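You operate a simulated robot arm through the tools that you are given. There is no shell and no other tool.

You are at the controls of a simulated two-armed robot. One attempt, no reset.

## Task
Set the red collar to 15 cm and the blue one to 5 cm, then run the crossbeam to each.
Fine: use the up and down keys; end at the blue collar.
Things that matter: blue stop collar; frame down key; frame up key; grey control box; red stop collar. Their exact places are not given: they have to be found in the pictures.

Only the result counts: the job must be done as asked and must still hold three seconds after the hand-in. Knocking over, shifting, dropping, spilling or breaking anything else fails it.

## Robot
Two 7-joint arms with fingered hands on one trunk, on a base that moves. Base frame: it is fixed to the floor where the robot stands at the start and does not move with it; the origin is under the middle of the robot, x ahead of it, y to its left, z up. Units: cm, degrees, N and s.
The left shoulder is at the start at [2.9, 17, 126], the right one opposite. With the tool pointing down near the work surface each hand reaches from about 10 to 72 cm from the robot's upright axis, wherever it stands, measured 20 degrees to its own side. Places, roughly: blue stop collar [70, 0, 100]; frame down key [70, -30, 80]; frame up key [80, -30, 80]; grey control box [70, -40, 80]; red stop collar [70, 0, 140]. Payload 4 kg a hand.
Tool frame (each hand has its own): the origin (TCP) lies between the finger pads and is the grasp point; the fingertips stand 2.6 cm ahead of it; z points along the fingers, y is the line along which they close. The gripper opens to 13.2 cm; its body begins 7.3 cm behind the TCP. The gripper is a hand of 4 fingers: y runs from the thumb to the fingers, the wrist lies at [0, 0, -22.4] in the tool frame, and closing takes about 1.5 s.
Orientation is that of the tool frame in the base frame, as [roll, pitch, yaw] about the fixed x, y, z axes, in that order (R = Rz(yaw) Ry(pitch) Rx(roll)). With the fingers straight down and closing along the base's y, the tool's x points along the base's -x, its y along +y and its z along -z.

## Interface
- The arms move only by the tool arm_command. It takes "left_rows", "right_rows" or both (then of equal length, played together; a hand with none holds still); each is a list of rows, each an object (a shift or turn left out is 0, a gripper value left out holds the last) with "jaw": the closure in counts, from 0 (fully open) to 255 (shut); "linear": the shift along the base's x, y, z in units of 50 mm (1.0 is 50 mm), a list of three; "angular": the turn, a rotation vector about the base's x, y, z in units of 8 degrees (1.0 is 8 degrees), a list of three. In form: [{"jaw": jaw, "linear": [tx, ty, tz], "angular": [ax, ay, az]}, ...]. A call has 1 to 20 rows; each row shifts and turns the commanded pose from where the row before left it. A call with a number of a shift or a turn outside -1 to 1 is refused whole. A row lasts 0.2 s, in which the tool goes at most 5 cm and 8.6 degrees; a call with a longer step from one row to the next is refused whole, and so is a gripper value outside its range. Where a pose cannot be reached the arm comes as near as it can. A force on the tool above 40 N (or 10 N above the force at the start of the call, whichever is more), or a blocked arm, ends the call early, and 0.2 s more pass. The fingers move at their own pace (about 4.5 cm/s each) and stop on an object; they squeeze with about 30 N. The grip force told is the motor's: it shows also when the fingers shut on nothing. Time passes only in rows, and 0.2 s behind the last, so rows that do not move let the fingers close. The reply holds the time, the measured pose of the TCP, the force on the tool along the base axes, the opening and the grip force, in the units named above and with some noise, with the torque about the TCP (base axes, N m) and any sound that the robot's microphone picked up.
- Cameras (640 x 400 px; columns grow to the right, rows downward): "scene" is now at [11.06, -2.6, 147.98]; the picture's right is [-0.28, -0.96, 0.00], its down [-0.11, 0.03, -0.99] and it looks along [0.95, -0.28, -0.12] (base axes); focal length 214 px, centre (320, 200). "left" rides on the left gripper at [-6.8, 0.2, -9.7] in its tool frame; the picture's right is [-0.02, -1.00, 0.00], its down [0.82, -0.02, -0.58] and it looks along [0.58, -0.01, 0.82] (tool axes); focal length 270 px, centre (320, 200). "right" rides on the right gripper at [6.8, 0.2, -9.7] in its tool frame; the picture's right is [-0.02, 1.00, 0.00], its down [-0.82, -0.02, -0.58] and it looks along [-0.58, -0.01, 0.82] (tool axes); focal length 270 px, centre (320, 200).
- snapshot(camera): a new picture of that camera. It takes no simulated time.
- lift_body(by): moves the trunk up (or, below 0, down) by that many cm; the arms and the scene camera ride with it, the base frame stays. It gives what a move gives, with no picture.
- base_move(legs): drives the robot by 1 to 6 legs, each [ahead, turn to the left] in cm and degrees, along the robot's own axes; the way and the turn of a leg run together, so that a leg with both is an arc; at most 150 cm and 180 degrees a leg. The arms and the cameras ride along, it lands a little off, and it stops where it bumps. It gives what a move gives.
- set_grasp(shape, hand): the hand has 4 fingers and takes this shape, open, in about a second: jaw (thumb against the fingers, like two jaws); tri (thumb and two fingers); tip (a fingertip pinch); poke (one finger out to press); point (the index stretched); flat (the hand flat); cup (the hand cupped); fist (a fist). The gripper value then closes the fingers along that shape, each until it touches; the sizes above hold for jaw. It gives what a move gives, with no picture.
- head_to(pan, tilt): turns the head with the scene camera to pan (to the left, within 86 degrees either way) and tilt (down, from -29 to 69), counted from straight ahead of the robot (the tilt from the chest, where the trunk bows). It gives what a move gives.
- locate(camera, pixels): there is no depth. For up to 12 entries [column, row, z] of the newest picture of that camera ("zoom" is the newest enlarged one), the place [x, y] in the base frame at which the ray of that pixel passes the height z, good to about 0.2 cm. It takes no simulated time.
- zoom(camera, box): a new picture of the part [left, top, right, bottom] of that camera's present view, enlarged. It takes no simulated time.
- close_job(): hands the job in; it is judged then, once.

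Unless the task says otherwise, let go and move clear before handing in.

The tools are called after "Emit:" as a command line: name --argument value ..., lists and objects as JSON in quotes. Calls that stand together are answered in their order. arm_command: Moves the arms, as the interface text tells. Its arguments: {"type":"object","properties":{"left_rows":{"type":"array"},"right_rows":{"type":"array"}},"required":[]} The other tools are called the same way: lift_body (by) moves the trunk up or down; set_grasp (shape, hand) gives the hand a shape; base_move (legs) drives the base; head_to (pan, tilt) turns the head that bears the scene camera; snapshot (camera) takes a picture; locate (camera, pixels) gives the place at which the rays of pixels pass given heights; zoom (camera, box) takes an enlarged picture of a part of a camera's view; close_job () hands the job in.

At the start:

```text
t: 0.0
left_eef_pos: [38.37, 10.7, 149.37]
left_tcp_rot: [180.0, -0.1, 180.0]
left_force: [-0.3, -0.8, 0.0]
left_torque: [-0.01, -0.06, 0.04]
left_finger_gap: 13.19
left_grip_force: 0.1
left_shape: jaw
right_eef_pos: [27.88, -16.94, 150.15]
right_tcp_rot: [-180.0, 0.0, 179.9]
right_force: [-0.2, -0.2, 0.3]
right_torque: [0.02, 0.0, -0.01]
right_finger_gap: 13.17
right_grip_force: 0.0
right_shape: jaw
trunk travel left (down, up): [-48.8, 26.7]
robot x, y, heading: [0.04, 0.18, 0.0]
head pan, tilt (commanded): [-16.4, 6.7]
```

scene: 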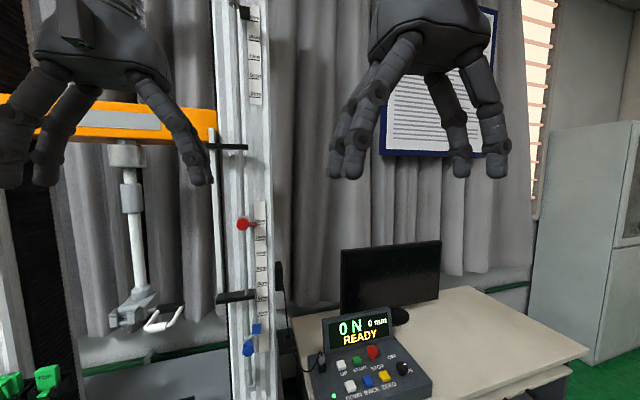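
right: 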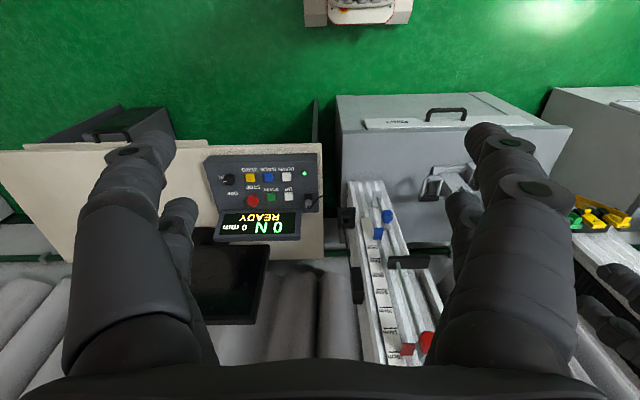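
left: 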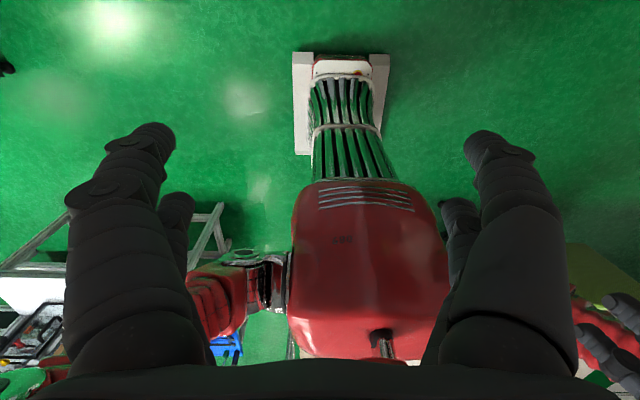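

The scene picture shows the red collar around (243,224), the blue one around (250,345) on a rod next to a scale, and the control box keys around (340-400, 350-390). I'll zoom in on both for detail.

Emit:
zoom --camera "scene" --box '[200, 180, 300, 280]'

Emit:
zoom --camera "scene" --box '[200, 280, 300, 400]'

Emit:
zoom --camera "scene" --box '[290, 290, 450, 400]'

Emit:
zoom --camera "scene" --box '[180, 0, 300, 180]'

```text
4.00 times, centred on (250, 230) of scene
```

zoom: 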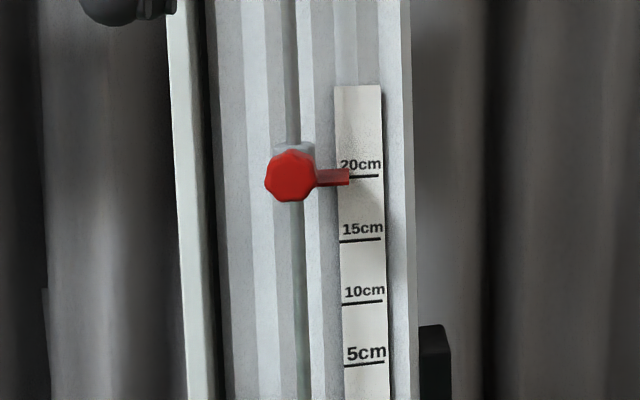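

```text
3.33 times, centred on (250, 340) of scene
```

zoom: 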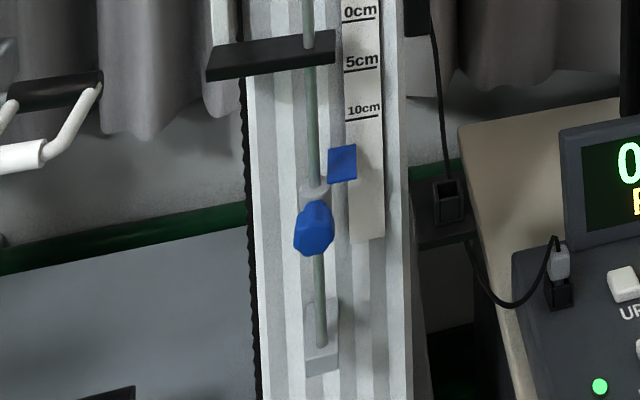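

```text
3.64 times, centred on (370, 345) of scene
```

zoom: 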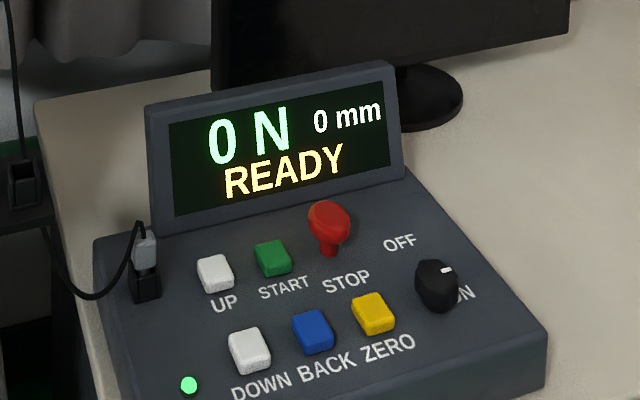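

```text
2.22 times, centred on (240, 90) of scene
```

zoom: 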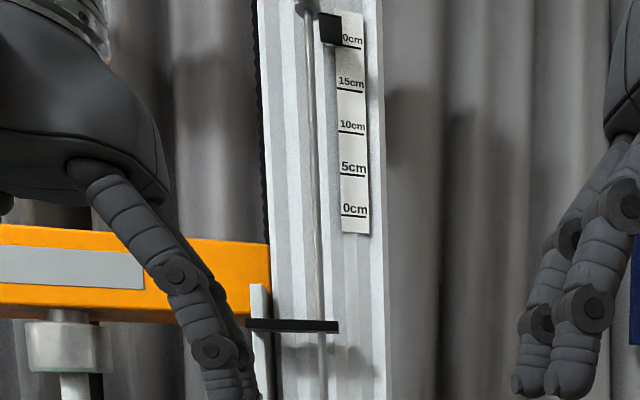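

The red collar reads about 20 cm (zoom pixel (290,175)) and the blue one about 13 cm on the downward scale, each with a clamp knob facing me. I'll look around for obstacles with the head before I move.

Emit:
head_to --pan 0 --tilt 35

Emit:
snapshot --camera "scene"

```text
t: 0.9
left_eef_pos: [38.51, 10.7, 149.33]
left_tcp_rot: [-180.0, 0.1, 179.9]
left_force: [0.6, -0.9, -0.9]
left_torque: [0.02, -0.01, -0.03]
left_finger_gap: 13.2
left_grip_force: 0.0
left_shape: jaw
right_eef_pos: [27.89, -16.94, 150.27]
right_tcp_rot: [180.0, -0.1, 179.8]
right_force: [-0.3, -0.6, 0.3]
right_torque: [0.0, 0.02, 0.03]
right_finger_gap: 13.18
right_grip_force: 0.1
right_shape: jaw
trunk travel left (down, up): [-48.8, 26.7]
robot x, y, heading: [0.02, 0.0, 0.1]
head pan, tilt (commanded): [0.0, 35.0]
```

```text
taken
```

scene: 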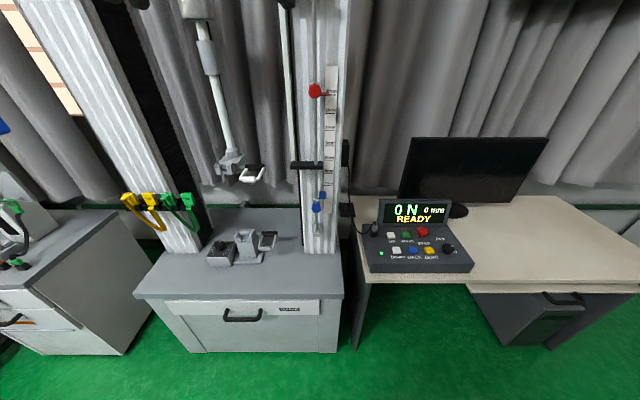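

The workspace is clear in front: machine cabinet front edge near (240,297), desk edge near (420,278), keys near (392,237)/(396,250). I'll locate these at several heights and get the current look at the arms.

Emit:
locate --camera "scene" --pixels '[[240, 297, 75], [205, 352, 0], [370, 278, 75], [315, 90, 135], [317, 207, 99], [391, 236, 80], [396, 250, 80], [420, 270, 75], [350, 350, 0]]'

Emit:
zoom --camera "scene" --box '[270, 60, 370, 160]'

Emit:
zoom --camera "scene" --box '[270, 140, 370, 240]'

Emit:
zoom --camera "scene" --box '[350, 190, 490, 290]'

```text
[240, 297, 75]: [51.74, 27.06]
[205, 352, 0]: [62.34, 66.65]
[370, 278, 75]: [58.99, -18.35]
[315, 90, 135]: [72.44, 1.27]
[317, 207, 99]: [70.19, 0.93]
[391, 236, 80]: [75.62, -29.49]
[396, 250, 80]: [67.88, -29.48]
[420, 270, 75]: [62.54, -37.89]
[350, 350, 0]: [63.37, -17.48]
```

```text
4.00 times, centred on (320, 110) of scene
```

zoom: 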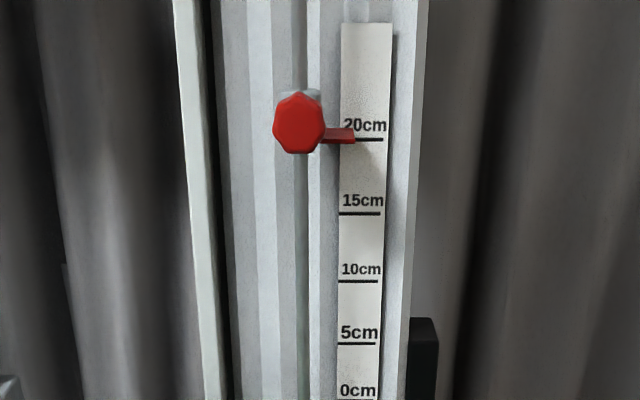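

```text
4.00 times, centred on (320, 190) of scene
```

zoom: 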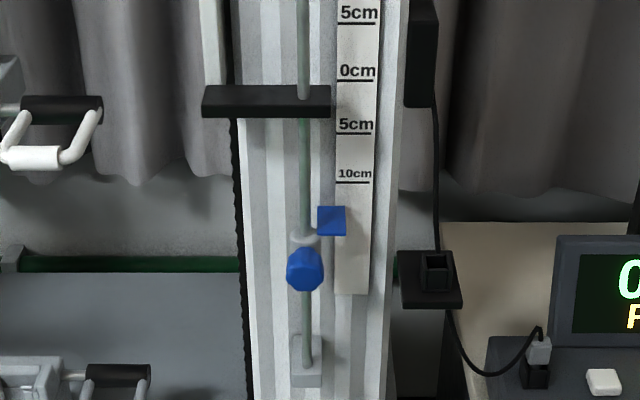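

```text
4.00 times, centred on (420, 240) of scene
```

zoom: 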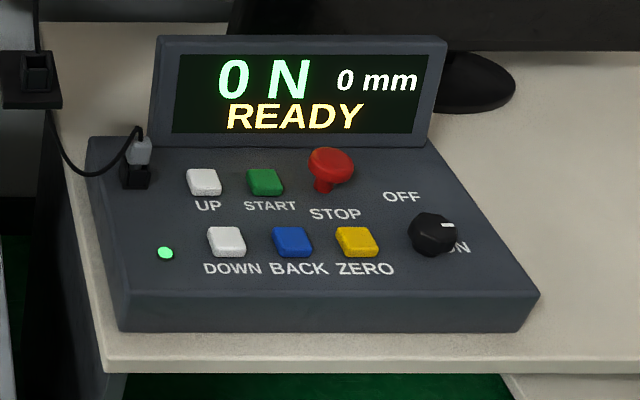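

The red knob sits at about [71,1,135] and the blue one at about [70,1,99], and the keys are near [75.6,-29.5] (UP) and [67.9,-29.5] (DOWN). I'll turn the left hand to point forward in front of the red knob and move the right hand outward.

Emit:
arm_command --left_rows '[{"linear": [0.25, -0.15, -0.2], "angular": [0, -1, 0]}, {"linear": [0.25, -0.15, -0.2], "angular": [0, -1, 0]}, {"linear": [0.25, -0.15, -0.2], "angular": [0, -1, 0]}, {"linear": [0.25, -0.15, -0.2], "angular": [0, -1, 0]}, {"linear": [0.25, -0.15, -0.2], "angular": [0, -1, 0]}, {"linear": [0.25, -0.15, -0.2], "angular": [0, -1, 0]}, {"linear": [0.25, -0.15, -0.2], "angular": [0, -1, 0]}, {"linear": [0.25, -0.15, -0.2], "angular": [0, -1, 0]}, {"linear": [0.25, -0.15, -0.2], "angular": [0, -1, 0]}, {"linear": [0.25, -0.15, -0.2], "angular": [0, -1, 0]}, {"linear": [0.25, -0.15, -0.2], "angular": [0, -1, 0]}, {"linear": [0.0, -0.15, -0.2], "angular": [0, -0.25, 0]}]' --right_rows '[{"linear": [0, -0.25, 0]}, {"linear": [0, -0.25, 0]}, {"linear": [0, -0.25, 0]}, {"linear": [0, -0.25, 0]}, {"linear": [0, -0.25, 0]}, {"linear": [0, -0.25, 0]}, {"linear": [0, -0.25, 0]}, {"linear": [0, -0.25, 0]}, {"linear": [0, -0.25, 0]}, {"linear": [0, -0.25, 0]}, {"linear": [0, 0, 0]}, {"linear": [0, 0, 0]}]'

Emit:
snapshot --camera "left"

Emit:
snapshot --camera "scene"

```text
t: 3.5
left_eef_pos: [52.16, 1.67, 137.34]
left_tcp_rot: [34.7, 89.9, 34.6]
left_force: [0.2, 0.0, 0.0]
left_torque: [0.02, 0.0, -0.05]
left_finger_gap: 13.17
left_grip_force: 0.1
left_shape: jaw
right_eef_pos: [29.89, -26.66, 146.01]
right_tcp_rot: [179.8, 0.1, -179.9]
right_force: [0.3, -0.1, 0.4]
right_torque: [0.0, 0.01, 0.02]
right_finger_gap: 13.17
right_grip_force: 0.0
right_shape: jaw
right hand out of reach, approached as far as the arm can: row 2, 3, 4, 5, 6, 7, 8, 9, 10
trunk travel left (down, up): [-48.8, 26.7]
robot x, y, heading: [0.12, 0.29, 0.0]
head pan, tilt (commanded): [0.0, 35.0]
```

```text
taken
```

left: 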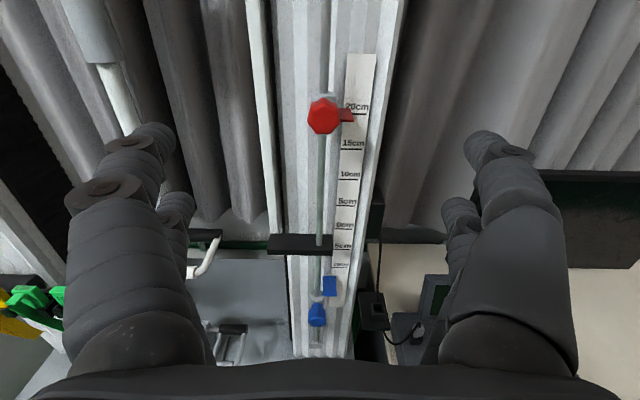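

```text
taken
```

scene: 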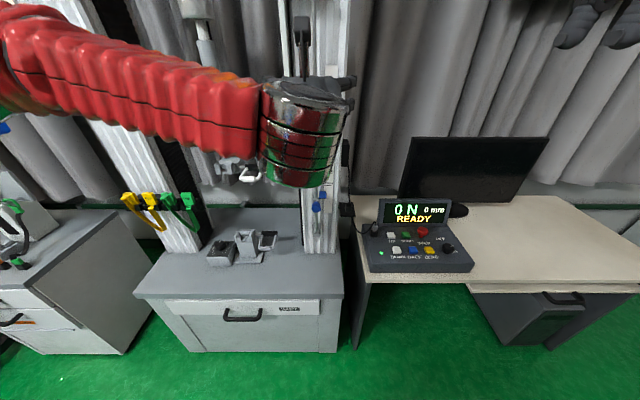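

The left camera shows the red knob at (323,117), with its flag pointing at the scale near 20 cm. I'll zoom in for details.

Emit:
zoom --camera "left" --box '[280, 80, 380, 160]'

Emit:
zoom --camera "left" --box '[260, 220, 400, 350]'

```text
5.00 times, centred on (330, 120) of left
```

zoom: 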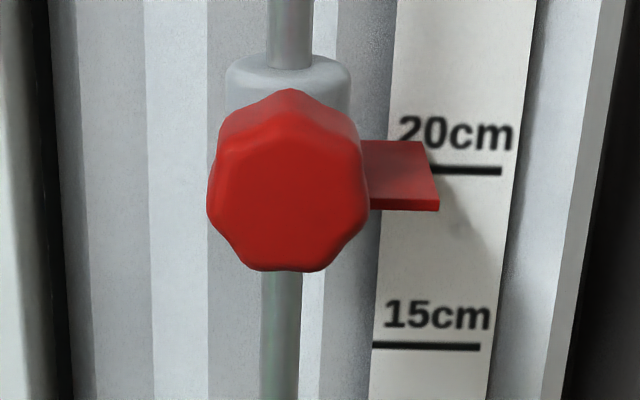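

```text
3.08 times, centred on (330, 285) of left
```

zoom: 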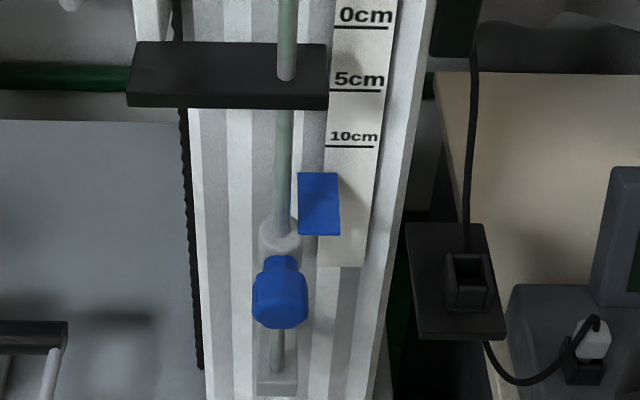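

The knob looks like a lobed clamp screw, about 3.4 cm across, at about [69.5,1.4,135.2]. I'll approach with the open hand, stop short of it, and triangulate again.

Emit:
arm_command --left_rows '[{"linear": [0.4, -0.014, -0.1]}, {"linear": [0.4, -0.014, -0.1]}, {"linear": [0.4, -0.014, -0.1]}, {"linear": [0.4, -0.014, -0.1]}]'

Emit:
snapshot --camera "left"

Emit:
zoom --camera "left" --box '[270, 90, 390, 210]'

```text
t: 4.5
left_eef_pos: [60.34, 1.34, 135.12]
left_tcp_rot: [-66.3, 90.0, -66.2]
left_force: [0.0, -0.4, 0.8]
left_torque: [0.0, -0.02, -0.01]
left_finger_gap: 13.19
left_grip_force: 0.0
left_shape: jaw
right_eef_pos: [29.95, -26.77, 145.99]
right_tcp_rot: [179.9, 0.0, 179.9]
right_force: [0.2, -0.4, -0.5]
right_torque: [-0.01, 0.04, 0.01]
right_finger_gap: 13.19
right_grip_force: 0.1
right_shape: jaw
trunk travel left (down, up): [-48.8, 26.7]
robot x, y, heading: [0.11, 0.19, 0.1]
head pan, tilt (commanded): [0.0, 35.0]
```

```text
taken
```

left: 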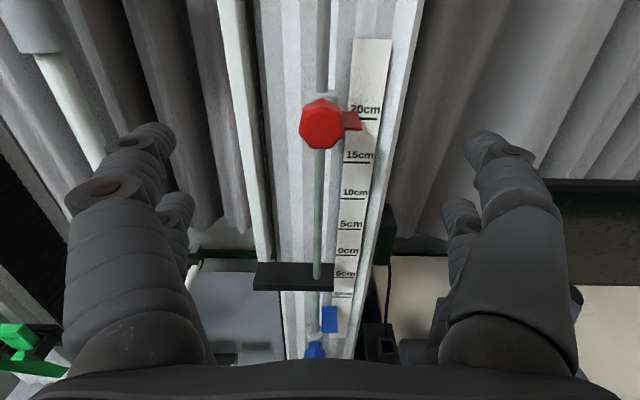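

```text
3.33 times, centred on (330, 150) of left
```

zoom: 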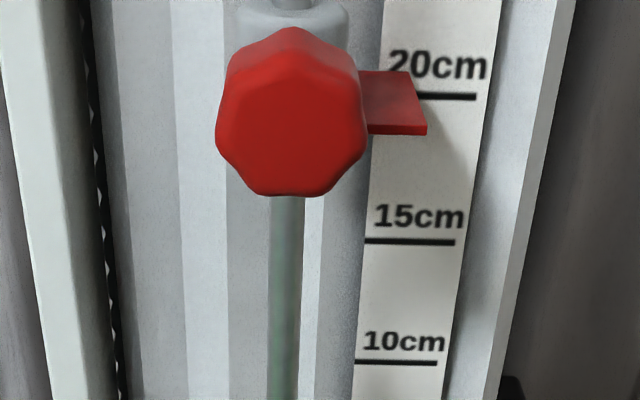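

The knob is centred ahead of the hand at (321,126) but its depth relative to the flag is uncertain. I'll bring the right hand up as a side-looking eye, level with the knob, to measure depth and read the scale without parallax.

Emit:
arm_command --right_rows '[{"linear": [0.3, 0.1, -0.2], "angular": [0, -1, 0]}, {"linear": [0.3, 0.1, -0.2], "angular": [0, -1, 0]}, {"linear": [0.3, 0.1, -0.2], "angular": [0, -1, 0]}, {"linear": [0.3, 0.1, -0.2], "angular": [0, -1, 0]}, {"linear": [0.3, 0.1, -0.2], "angular": [0, -1, 0]}, {"linear": [0.3, 0.1, -0.2], "angular": [0, -1, 0]}, {"linear": [0.3, 0.1, -0.2], "angular": [0, -0.88, 0]}, {"linear": [0.3, 0.1, -0.2], "angular": [0, 0, 1]}, {"linear": [0.3, 0.1, -0.2], "angular": [0, 0, 1]}, {"linear": [0.3, 0.1, -0.2], "angular": [0, 0, 1]}, {"linear": [0.3, 0.1, -0.2], "angular": [0, 0, 1]}, {"linear": [0.3, 0.1, -0.1], "angular": [0, 0, 1]}, {"linear": [0.3, 0.1, 0], "angular": [0, 0, 0.6]}]'

Emit:
snapshot --camera "right"

```text
t: 7.3
left_eef_pos: [60.27, 1.29, 135.17]
left_tcp_rot: [146.5, 89.9, 146.5]
left_force: [-0.6, -0.2, -0.4]
left_torque: [0.01, 0.0, -0.02]
left_finger_gap: 13.18
left_grip_force: 0.0
left_shape: jaw
right_eef_pos: [49.49, -20.37, 134.51]
right_tcp_rot: [179.8, 55.0, -135.4]
right_force: [-0.7, 0.1, 0.4]
right_torque: [-0.03, 0.0, -0.01]
right_finger_gap: 13.19
right_grip_force: 0.1
right_shape: jaw
trunk travel left (down, up): [-48.8, 26.7]
robot x, y, heading: [0.01, -0.09, -0.0]
head pan, tilt (commanded): [0.0, 35.0]
```

```text
taken
```

right: 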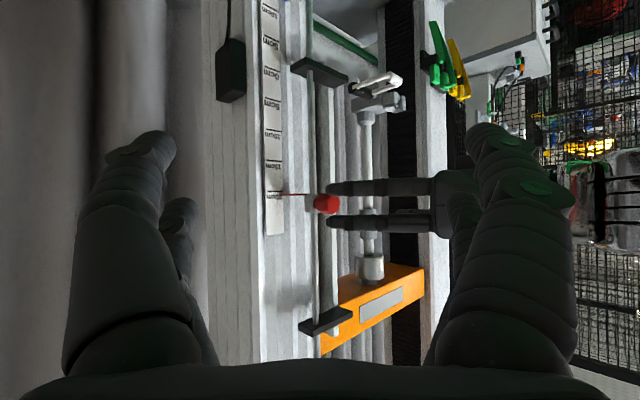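

This level, upside-down side view shows the red knob at (325,203), the flag line at (295,194) and the left fingers at (330-440,185-225). I'll enlarge it.

Emit:
zoom --camera "right" --box '[250, 160, 350, 240]'

Emit:
zoom --camera "right" --box '[240, 0, 360, 100]'

```text
5.00 times, centred on (300, 200) of right
```

zoom: 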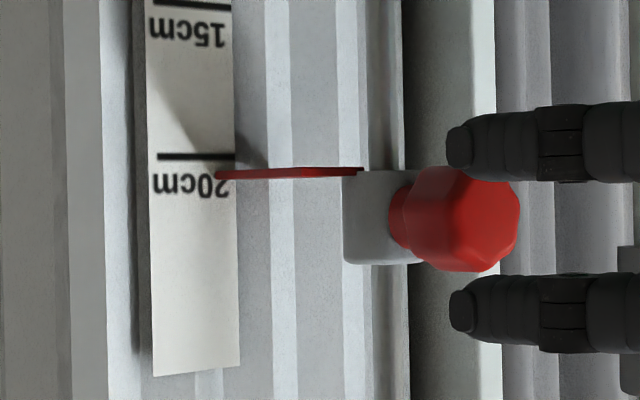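

```text
4.00 times, centred on (300, 50) of right
```

zoom: 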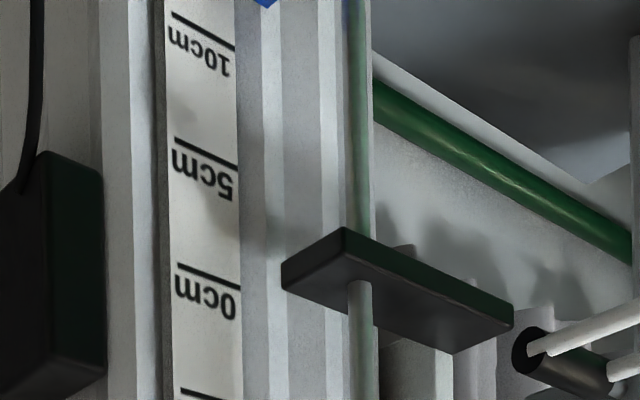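

From the side view the knob body spans about x 68–70 and the flag sits behind x≈72.5 at the collar's lower face, reading about 20.4 cm. I'll advance the left hand to TCP x≈68 so the four fingertips surround the knob without touching the flag.

Emit:
arm_command --left_rows '[{"linear": [0.4, 0.005, -0.01]}, {"linear": [0.4, 0.005, -0.01]}, {"linear": [0.4, 0.005, 0]}, {"linear": [0.35, 0.005, 0]}, {"linear": [0, 0, 0]}]'

Emit:
snapshot --camera "left"

Emit:
zoom --camera "right" --box '[250, 150, 370, 250]'

```text
t: 8.5
left_eef_pos: [67.96, 1.49, 135.24]
left_tcp_rot: [-85.1, 90.0, -85.2]
left_force: [0.3, 0.7, 0.7]
left_torque: [-0.02, 0.0, 0.01]
left_finger_gap: 13.21
left_grip_force: 0.0
left_shape: jaw
right_eef_pos: [49.43, -20.31, 134.47]
right_tcp_rot: [-180.0, 55.0, -135.4]
right_force: [-0.6, 0.6, 0.4]
right_torque: [0.01, 0.02, -0.01]
right_finger_gap: 13.19
right_grip_force: 0.0
right_shape: jaw
trunk travel left (down, up): [-48.8, 26.7]
robot x, y, heading: [-0.15, 0.06, 0.1]
head pan, tilt (commanded): [0.0, 35.0]
```

```text
taken
```

left: 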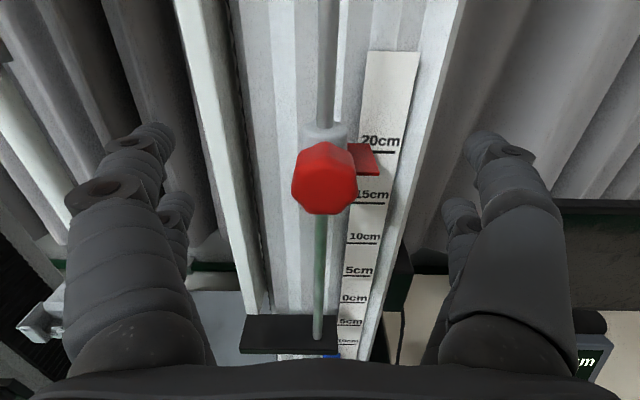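

```text
4.00 times, centred on (310, 200) of right
```

zoom: 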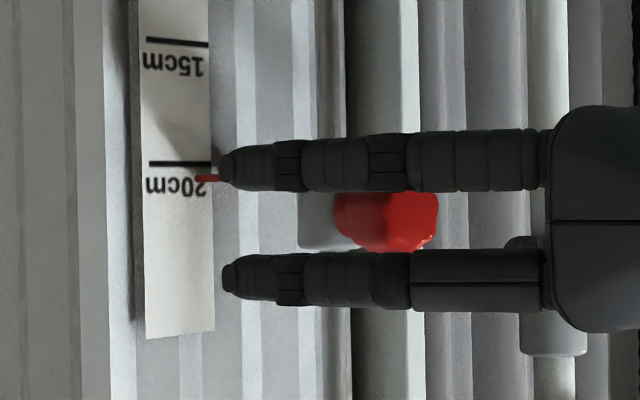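

The knob now sits between the two finger pairs (left view (323,183), side view centred at row 220). I'll go 0.6 cm further in and close on it.

Emit:
arm_command --left_rows '[{"linear": [0.12, -0.01, 0], "jaw": 0}, {"jaw": 255}, {"jaw": 255}, {"jaw": 255}, {"jaw": 255}, {"jaw": 255}, {"jaw": 255}, {"jaw": 255}, {"jaw": 255}, {"jaw": 255}]'

Emit:
snapshot --camera "left"

Emit:
zoom --camera "right" --box '[250, 150, 370, 250]'

```text
t: 10.7
left_eef_pos: [68.71, 1.57, 135.2]
left_tcp_rot: [149.9, 89.9, 150.0]
left_force: [2.8, 2.1, 0.2]
left_torque: [0.0, 0.1, 0.02]
left_finger_gap: 0.57
left_grip_force: 30.1
left_shape: jaw
right_eef_pos: [49.54, -20.36, 134.36]
right_tcp_rot: [179.7, 55.1, -135.3]
right_force: [0.2, 0.2, 0.4]
right_torque: [0.01, 0.0, 0.01]
right_finger_gap: 13.18
right_grip_force: 0.2
right_shape: jaw
trunk travel left (down, up): [-48.8, 26.7]
robot x, y, heading: [0.43, 0.09, -0.0]
head pan, tilt (commanded): [0.0, 35.0]
```

```text
taken
```

left: 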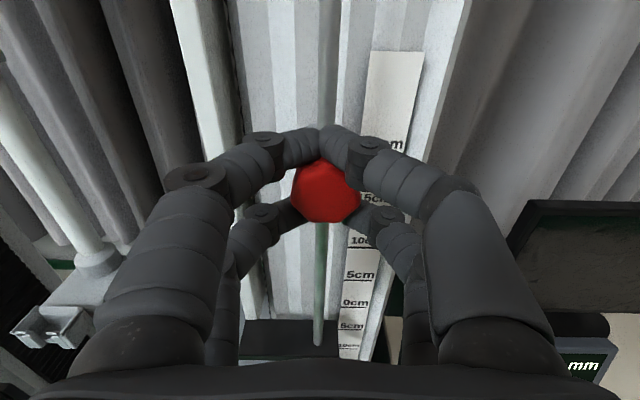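

```text
4.00 times, centred on (310, 200) of right
```

zoom: 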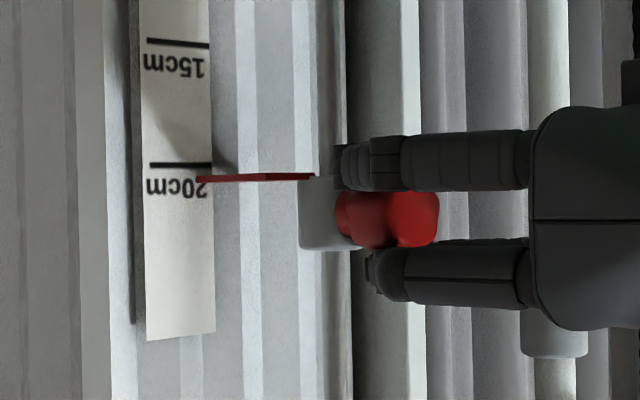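

The four fingers have closed around the knob (left view (325,190)), grip force 30 N. I'll try a small counter-clockwise turn (about −x) to see whether the knob follows.

Emit:
arm_command --left_rows '[{"angular": [-0.5, 0, 0]}, {"angular": [-0.5, 0, 0]}, {"angular": [-0.5, 0, 0]}, {"angular": [-0.5, 0, 0]}, {"angular": [-0.5, 0, 0]}, {"angular": [-0.5, 0, 0]}]'

Emit:
snapshot --camera "left"

Emit:
zoom --camera "right" --box '[250, 150, 370, 250]'

```text
t: 12.1
left_eef_pos: [68.69, 1.4, 135.08]
left_tcp_rot: [-90.3, 66.0, -90.3]
left_force: [5.8, 0.6, -1.2]
left_torque: [2.23, 0.14, 0.0]
left_finger_gap: 0.46
left_grip_force: 30.3
left_shape: jaw
right_eef_pos: [49.53, -20.34, 134.39]
right_tcp_rot: [179.8, 55.1, -135.3]
right_force: [0.4, 0.7, 0.2]
right_torque: [0.0, -0.01, -0.02]
right_finger_gap: 13.2
right_grip_force: 0.0
right_shape: jaw
trunk travel left (down, up): [-48.8, 26.7]
robot x, y, heading: [-0.26, 0.3, -0.2]
head pan, tilt (commanded): [0.0, 35.0]
```

```text
taken
```

left: 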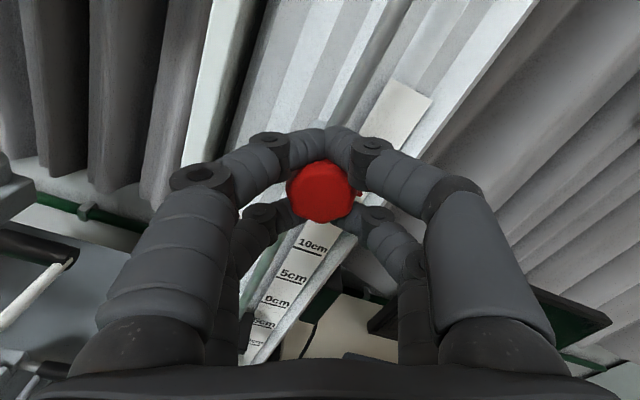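

```text
4.00 times, centred on (310, 200) of right
```

zoom: 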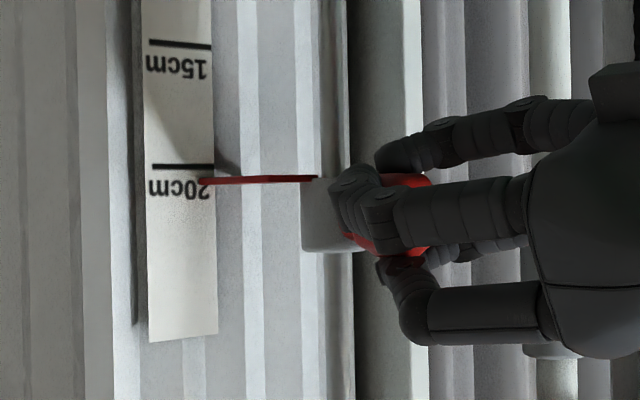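

The hand turned 24° with 2.2 N·m of resisting torque. I'll zoom in to see whether the knob turned with it.

Emit:
zoom --camera "left" --box '[270, 140, 370, 240]'

```text
4.00 times, centred on (320, 190) of left
```

zoom: 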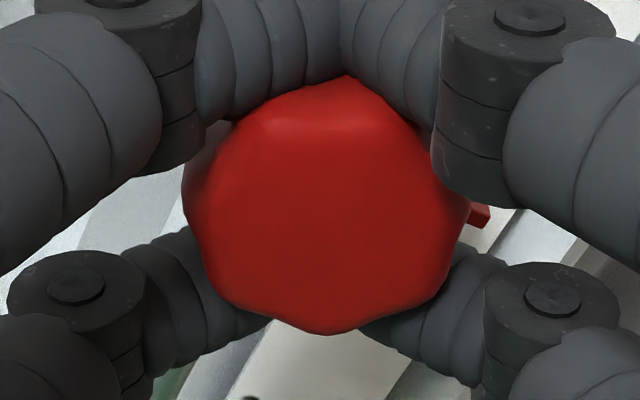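

The knob outline now shows a lobe at bottom (330,330), which could mean it slipped; I'll turn a further 24° and compare the lobe orientation in the hand's frame.

Emit:
arm_command --left_rows '[{"angular": [-0.5, 0, 0]}, {"angular": [-0.5, 0, 0]}, {"angular": [-0.5, 0, 0]}, {"angular": [-0.5, 0, 0]}]'

Emit:
zoom --camera "left" --box '[270, 140, 370, 240]'

Emit:
zoom --camera "right" --box '[250, 150, 370, 250]'

```text
t: 13.1
left_eef_pos: [68.78, 1.36, 135.24]
left_tcp_rot: [-90.2, 50.2, -90.2]
left_force: [12.7, -5.8, 0.1]
left_torque: [2.56, -0.16, -0.12]
left_finger_gap: 0.44
left_grip_force: 30.3
left_shape: jaw
right_eef_pos: [49.66, -20.4, 134.26]
right_tcp_rot: [179.6, 55.0, -135.6]
right_force: [-0.3, -0.2, -0.8]
right_torque: [0.02, -0.01, -0.02]
right_finger_gap: 13.21
right_grip_force: 0.0
right_shape: jaw
trunk travel left (down, up): [-48.8, 26.7]
robot x, y, heading: [0.07, -0.13, -0.0]
head pan, tilt (commanded): [0.0, 35.0]
```

```text
4.00 times, centred on (320, 190) of left
```

zoom: 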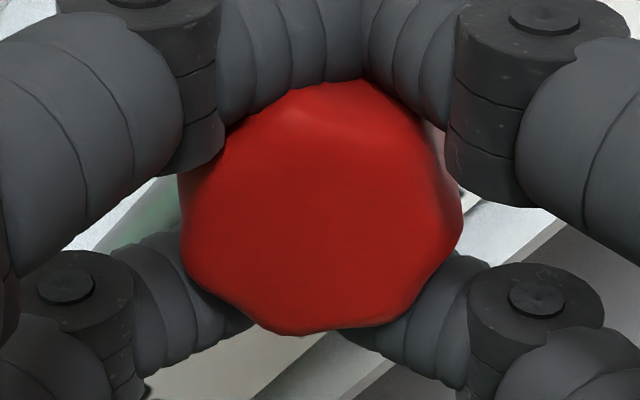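

```text
4.00 times, centred on (310, 200) of right
```

zoom: 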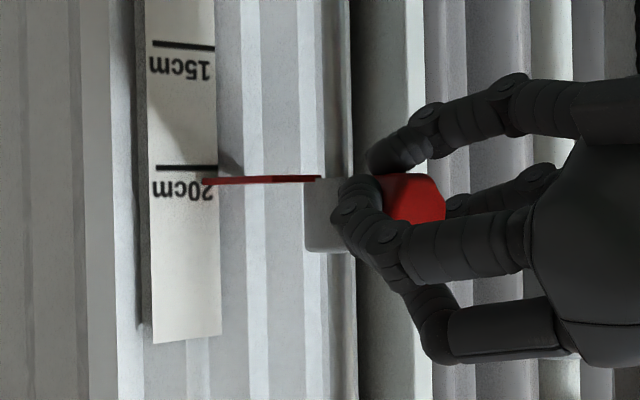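

The knob lobe shifted by about as much as the hand turned, so the fingers slipped and the knob stayed put this way. I'll turn back clockwise and check whether it follows in that direction.

Emit:
arm_command --left_rows '[{"angular": [0.5, 0, 0]}, {"angular": [0.5, 0, 0]}, {"angular": [0.5, 0, 0]}, {"angular": [0.5, 0, 0]}, {"angular": [0.5, 0, 0]}, {"angular": [0.5, 0, 0]}, {"angular": [0.5, 0, 0]}, {"angular": [0.5, 0, 0]}, {"angular": [0.5, 0, 0]}, {"angular": [0.5, 0, 0]}]'

Emit:
zoom --camera "left" --box '[270, 140, 370, 240]'

Emit:
zoom --camera "right" --box '[250, 150, 370, 250]'

```text
t: 15.3
left_eef_pos: [68.81, 1.65, 135.12]
left_tcp_rot: [155.0, 89.7, 155.2]
left_force: [3.7, 3.6, -14.8]
left_torque: [-0.1, -0.36, 0.19]
left_finger_gap: 0.23
left_grip_force: 30.3
left_shape: jaw
right_eef_pos: [49.76, -20.24, 134.34]
right_tcp_rot: [179.8, 54.9, -135.4]
right_force: [-0.6, -0.2, -0.3]
right_torque: [0.02, 0.03, -0.02]
right_finger_gap: 13.2
right_grip_force: 0.0
right_shape: jaw
trunk travel left (down, up): [-48.8, 26.7]
robot x, y, heading: [0.04, -0.01, 0.0]
head pan, tilt (commanded): [0.0, 35.0]
```

```text
4.00 times, centred on (320, 190) of left
```

zoom: 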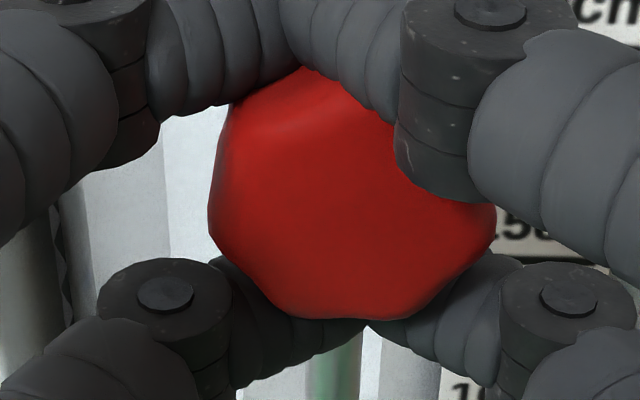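

```text
4.00 times, centred on (310, 200) of right
```

zoom: 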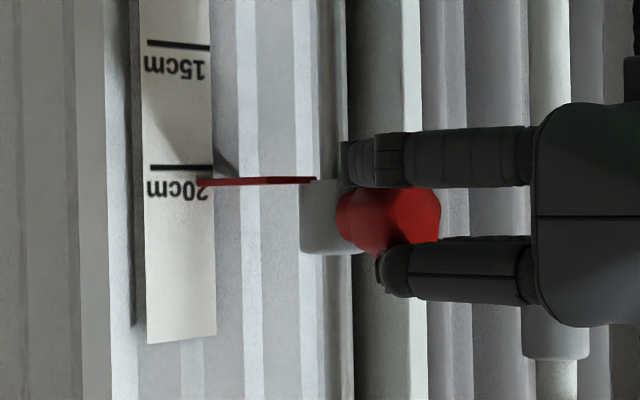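

The knob is back to its original look (flat at bottom), so it does not turn under this grip; perhaps the collar simply slides with friction. I'll test by pulling it down in small steps.

Emit:
arm_command --left_rows '[{"linear": [0, -0.03, -0.1]}, {"linear": [0, 0, -0.1]}, {"linear": [0, 0, -0.1]}, {"linear": [0, 0, -0.1]}]'

Emit:
zoom --camera "right" --box '[250, 150, 370, 250]'

```text
t: 16.3
left_eef_pos: [68.8, 1.72, 133.31]
left_tcp_rot: [-120.9, 90.0, -120.8]
left_force: [11.3, 6.7, 3.4]
left_torque: [-0.01, -0.65, 0.29]
left_finger_gap: 0.17
left_grip_force: 29.9
left_shape: jaw
right_eef_pos: [49.69, -20.09, 134.42]
right_tcp_rot: [179.7, 55.0, -135.4]
right_force: [0.6, -1.2, 0.2]
right_torque: [-0.03, 0.0, -0.02]
right_finger_gap: 13.19
right_grip_force: 0.1
right_shape: jaw
trunk travel left (down, up): [-48.8, 26.7]
robot x, y, heading: [0.15, 0.04, -0.2]
head pan, tilt (commanded): [0.0, 35.0]
```

```text
4.00 times, centred on (310, 200) of right
```

zoom: 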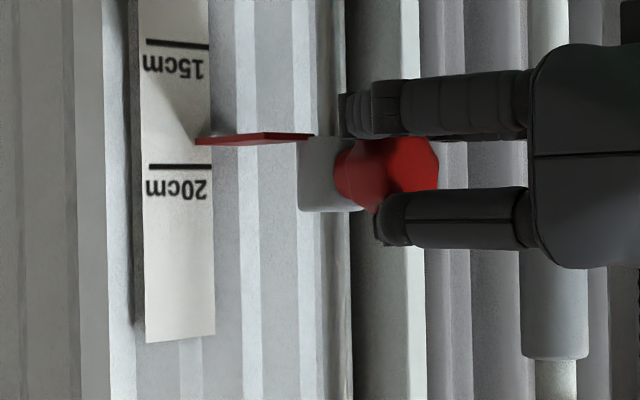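

The collar slid down about 1.6 cm with the hand at only a few newtons, so it simply slides on the rod. I'll take it down about 4 cm more and lower the right-hand camera to the 15 cm line height for a parallax-free reading.

Emit:
arm_command --left_rows '[{"linear": [0, 0, -0.1]}, {"linear": [0, 0, -0.1]}, {"linear": [0, 0, -0.1]}, {"linear": [0, 0, -0.1]}, {"linear": [0, 0, -0.1]}, {"linear": [0, 0, -0.1]}, {"linear": [0, 0, -0.1]}, {"linear": [0, 0, 0]}]' --right_rows '[{"linear": [0, 0, -0.18]}, {"linear": [0, 0, -0.18]}, {"linear": [0, 0, -0.18]}, {"linear": [0, 0, -0.18]}, {"linear": [0, 0, -0.18]}, {"linear": [0, 0, -0.18]}, {"linear": [0, 0, -0.18]}, {"linear": [0, 0, 0]}]'

Emit:
zoom --camera "right" --box '[250, 150, 370, 250]'

Emit:
snapshot --camera "left"

```text
t: 18.1
left_eef_pos: [68.74, 1.53, 129.53]
left_tcp_rot: [-173.0, 89.8, -172.9]
left_force: [14.6, 11.7, 0.9]
left_torque: [0.0, -0.61, 0.32]
left_finger_gap: 0.17
left_grip_force: 30.1
left_shape: jaw
right_eef_pos: [49.64, -20.16, 128.19]
right_tcp_rot: [179.8, 54.9, -135.3]
right_force: [-1.1, -0.3, -0.6]
right_torque: [0.01, 0.01, 0.01]
right_finger_gap: 13.17
right_grip_force: 0.1
right_shape: jaw
trunk travel left (down, up): [-48.8, 26.7]
robot x, y, heading: [0.09, -0.0, -0.2]
head pan, tilt (commanded): [0.0, 35.0]
```

```text
4.00 times, centred on (310, 200) of right
```

zoom: 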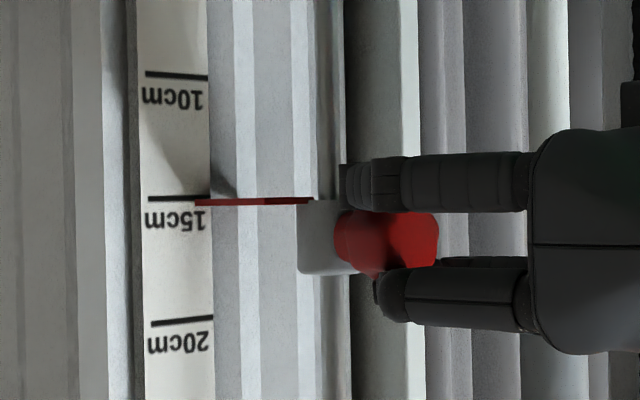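

```text
taken
```

left: 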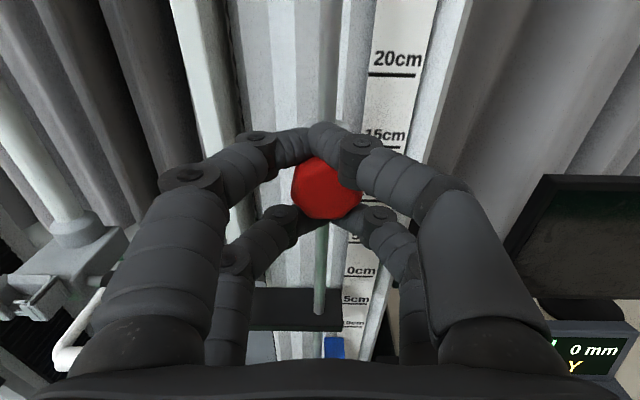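

The flag tip now sits at the 15 cm line (zoom rows 203 vs 199). I'll magnify it for a precise reading.

Emit:
zoom --camera "right" --box '[265, 180, 325, 220]'

Emit:
zoom --camera "left" --box '[270, 140, 370, 240]'

```text
10.00 times, centred on (295, 200) of right
```

zoom: 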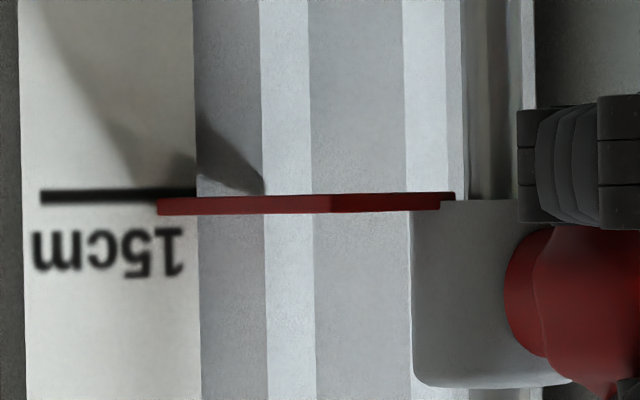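

```text
4.00 times, centred on (320, 190) of left
```

zoom: 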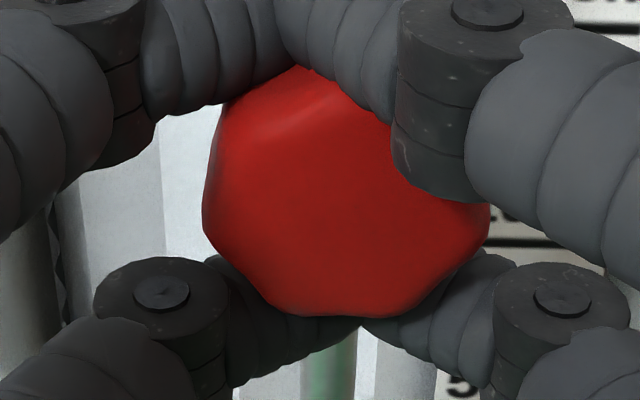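

The flag centre reads about 15.2 cm, so I'll nudge it down 0.15 cm, then open the hand and check it stays.

Emit:
arm_command --left_rows '[{"linear": [0, 0, -0.02]}, {"linear": [0, 0, -0.02]}, {"linear": [0, 0, 0]}, {"linear": [0, 0, 0]}]'

Emit:
zoom --camera "right" --box '[265, 180, 325, 220]'

```text
t: 19.1
left_eef_pos: [68.76, 1.51, 129.43]
left_tcp_rot: [-161.2, 89.8, -161.1]
left_force: [12.7, 13.2, 1.8]
left_torque: [0.06, -0.61, 0.38]
left_finger_gap: 0.16
left_grip_force: 29.1
left_shape: jaw
right_eef_pos: [49.66, -20.08, 128.15]
right_tcp_rot: [179.9, 54.9, -135.2]
right_force: [-0.3, -0.1, 0.1]
right_torque: [0.02, -0.02, 0.01]
right_finger_gap: 13.19
right_grip_force: 0.0
right_shape: jaw
trunk travel left (down, up): [-48.8, 26.7]
robot x, y, heading: [0.29, 0.2, 0.1]
head pan, tilt (commanded): [0.0, 35.0]
```

```text
10.00 times, centred on (295, 200) of right
```

zoom: 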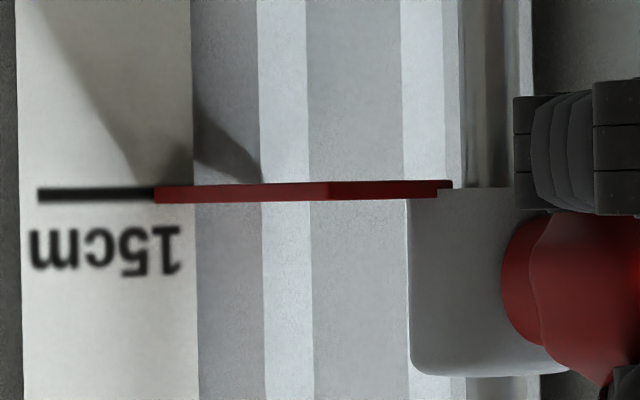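

The flag now lines up exactly with the 15 cm line (rows 194 and 194). I'll try a clockwise turn of the knob in case it is a clamp that tightens.

Emit:
arm_command --left_rows '[{"angular": [0.5, 0, 0]}, {"angular": [0.5, 0, 0]}, {"angular": [0.5, 0, 0]}, {"angular": [0.5, 0, 0]}, {"angular": [0.5, 0, 0]}, {"angular": [0.5, 0, 0]}]'

Emit:
zoom --camera "left" --box '[270, 140, 370, 240]'

Emit:
zoom --camera "right" --box '[265, 180, 325, 220]'

```text
t: 20.5
left_eef_pos: [68.69, 1.62, 129.5]
left_tcp_rot: [90.2, 66.0, 90.3]
left_force: [6.1, 15.9, -1.6]
left_torque: [-0.47, -0.16, 0.4]
left_finger_gap: 0.0
left_grip_force: 30.0
left_shape: jaw
right_eef_pos: [49.43, -20.08, 128.26]
right_tcp_rot: [179.9, 54.9, -135.4]
right_force: [0.2, -0.1, -0.5]
right_torque: [-0.01, 0.01, 0.01]
right_finger_gap: 13.2
right_grip_force: 0.1
right_shape: jaw
trunk travel left (down, up): [-48.8, 26.7]
robot x, y, heading: [-0.07, 0.47, -0.0]
head pan, tilt (commanded): [0.0, 35.0]
```

```text
4.00 times, centred on (320, 190) of left
```

zoom: 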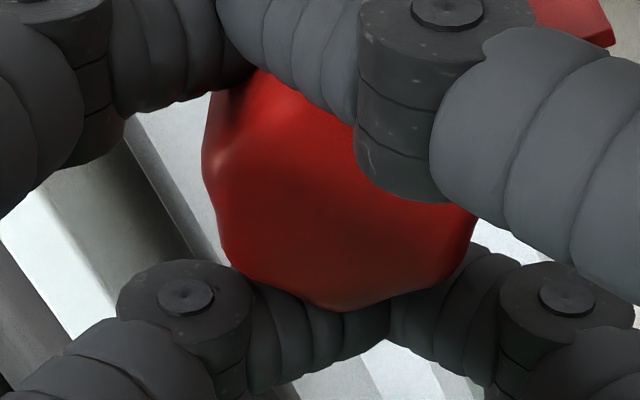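

```text
10.00 times, centred on (295, 200) of right
```

zoom: 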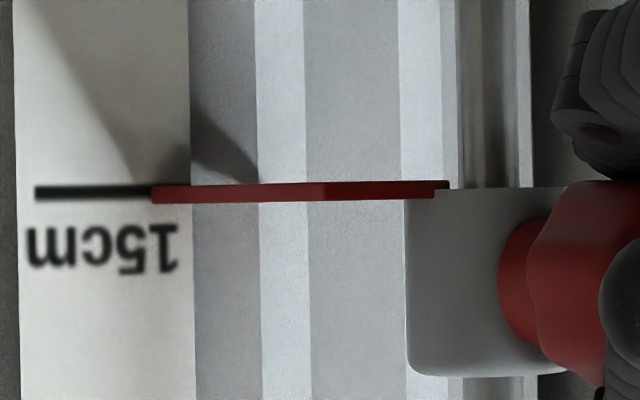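

The knob stayed fixed to its collar and the flag remains on the 15 cm line, so the collar is a plain friction slider. I'll open the hand and back away along −x.

Emit:
arm_command --left_rows '[{"jaw": 0}, {"jaw": 0}, {"jaw": 0}, {"jaw": 0}, {"jaw": 0}, {"jaw": 0}, {"jaw": 0}, {"linear": [-0.5, 0, 0]}, {"linear": [-0.7, 0, 0]}, {"linear": [-0.7, 0, 0]}, {"linear": [0, 0, 0], "angular": [-1, 0, 0]}, {"linear": [0, 0, 0], "angular": [-1, 0, 0]}, {"linear": [0, 0, 0], "angular": [-1, 0, 0]}]'

Emit:
zoom --camera "right" --box '[265, 180, 325, 220]'

Emit:
snapshot --camera "right"

Emit:
snapshot --camera "left"

```text
t: 23.3
left_eef_pos: [58.99, 1.4, 129.51]
left_tcp_rot: [-105.0, 89.9, -104.9]
left_force: [-0.7, -0.4, -0.3]
left_torque: [0.0, 0.03, 0.01]
left_finger_gap: 13.2
left_grip_force: 0.0
left_shape: jaw
right_eef_pos: [49.38, -20.37, 128.15]
right_tcp_rot: [179.8, 54.9, -135.4]
right_force: [0.6, -0.2, -1.0]
right_torque: [-0.02, 0.01, 0.03]
right_finger_gap: 13.18
right_grip_force: 0.0
right_shape: jaw
trunk travel left (down, up): [-48.8, 26.7]
robot x, y, heading: [0.13, -0.07, -0.2]
head pan, tilt (commanded): [0.0, 35.0]
```

```text
10.00 times, centred on (295, 200) of right
```

zoom: 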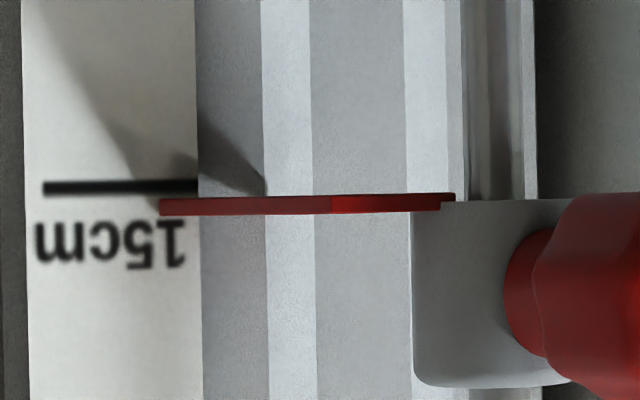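

```text
taken
```

right: 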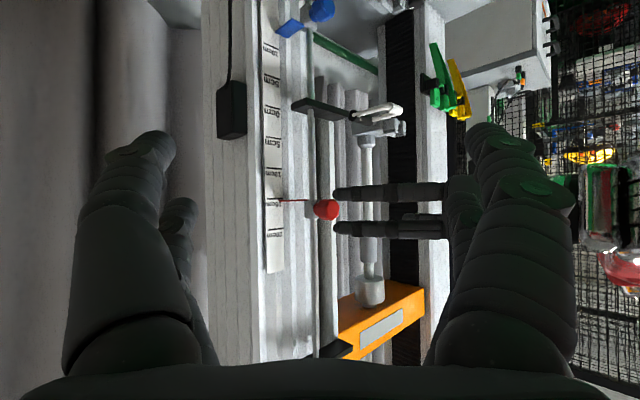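

```text
taken
```

left: 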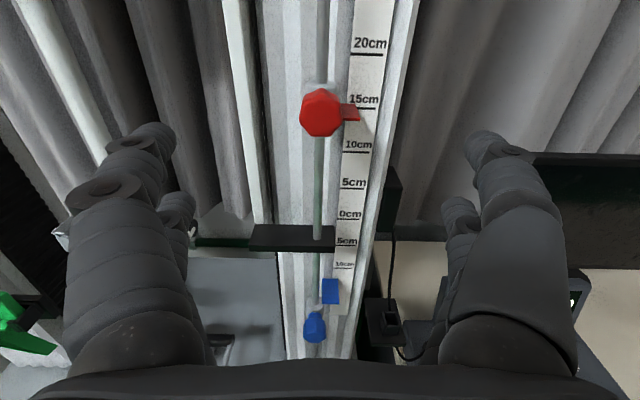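

The red flag sprang up slightly on release and now reads about 15.3 cm (rows 206 vs 187). I'll switch the left hand to a poke shape so I can push collars one-way, and look at the shape from the side.

Emit:
set_grasp --hand "left" --shape "poke"

Emit:
snapshot --camera "left"

Emit:
snapshot --camera "right"

```text
t: 24.2
left_eef_pos: [58.96, 1.46, 129.48]
left_tcp_rot: [107.5, 89.9, 107.5]
left_force: [-0.9, 0.6, -0.3]
left_torque: [-0.01, -0.03, -0.01]
left_finger_gap: 0.0
left_grip_force: 0.0
left_shape: poke
right_eef_pos: [49.38, -20.36, 128.18]
right_tcp_rot: [179.8, 54.9, -135.3]
right_force: [-0.1, -0.3, 0.6]
right_torque: [0.03, 0.0, 0.01]
right_finger_gap: 13.19
right_grip_force: 0.1
right_shape: jaw
trunk travel left (down, up): [-48.8, 26.7]
robot x, y, heading: [0.16, 0.01, 0.1]
head pan, tilt (commanded): [0.0, 35.0]
```

```text
taken
```

left: 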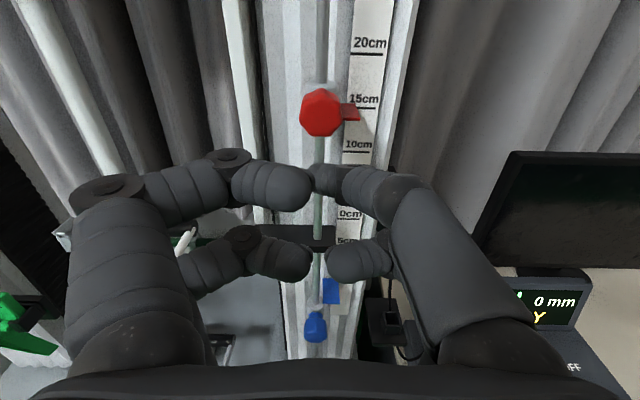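

```text
taken
```

right: 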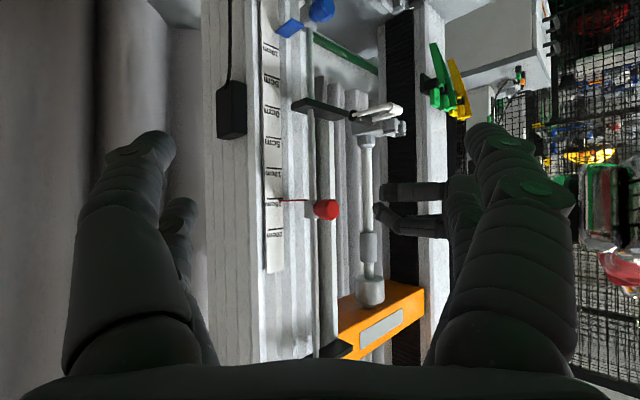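

The poke shape leaves the fingers curled with one tip near (320,182). I'll zoom to find its real tip position.

Emit:
zoom --camera "left" --box '[220, 120, 420, 300]'

Emit:
zoom --camera "right" --box '[300, 150, 480, 260]'

```text
2.22 times, centred on (320, 210) of left
```

zoom: 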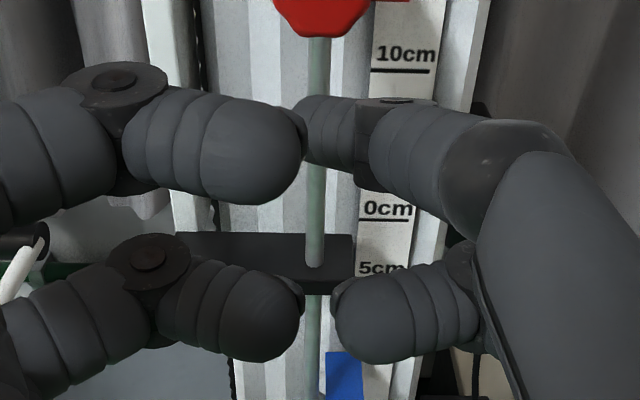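

```text
3.56 times, centred on (390, 205) of right
```

zoom: 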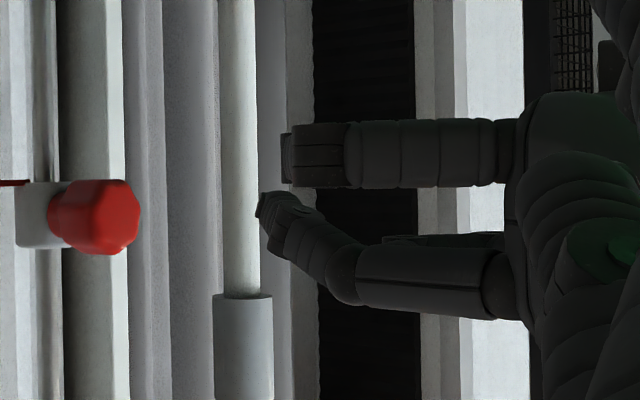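

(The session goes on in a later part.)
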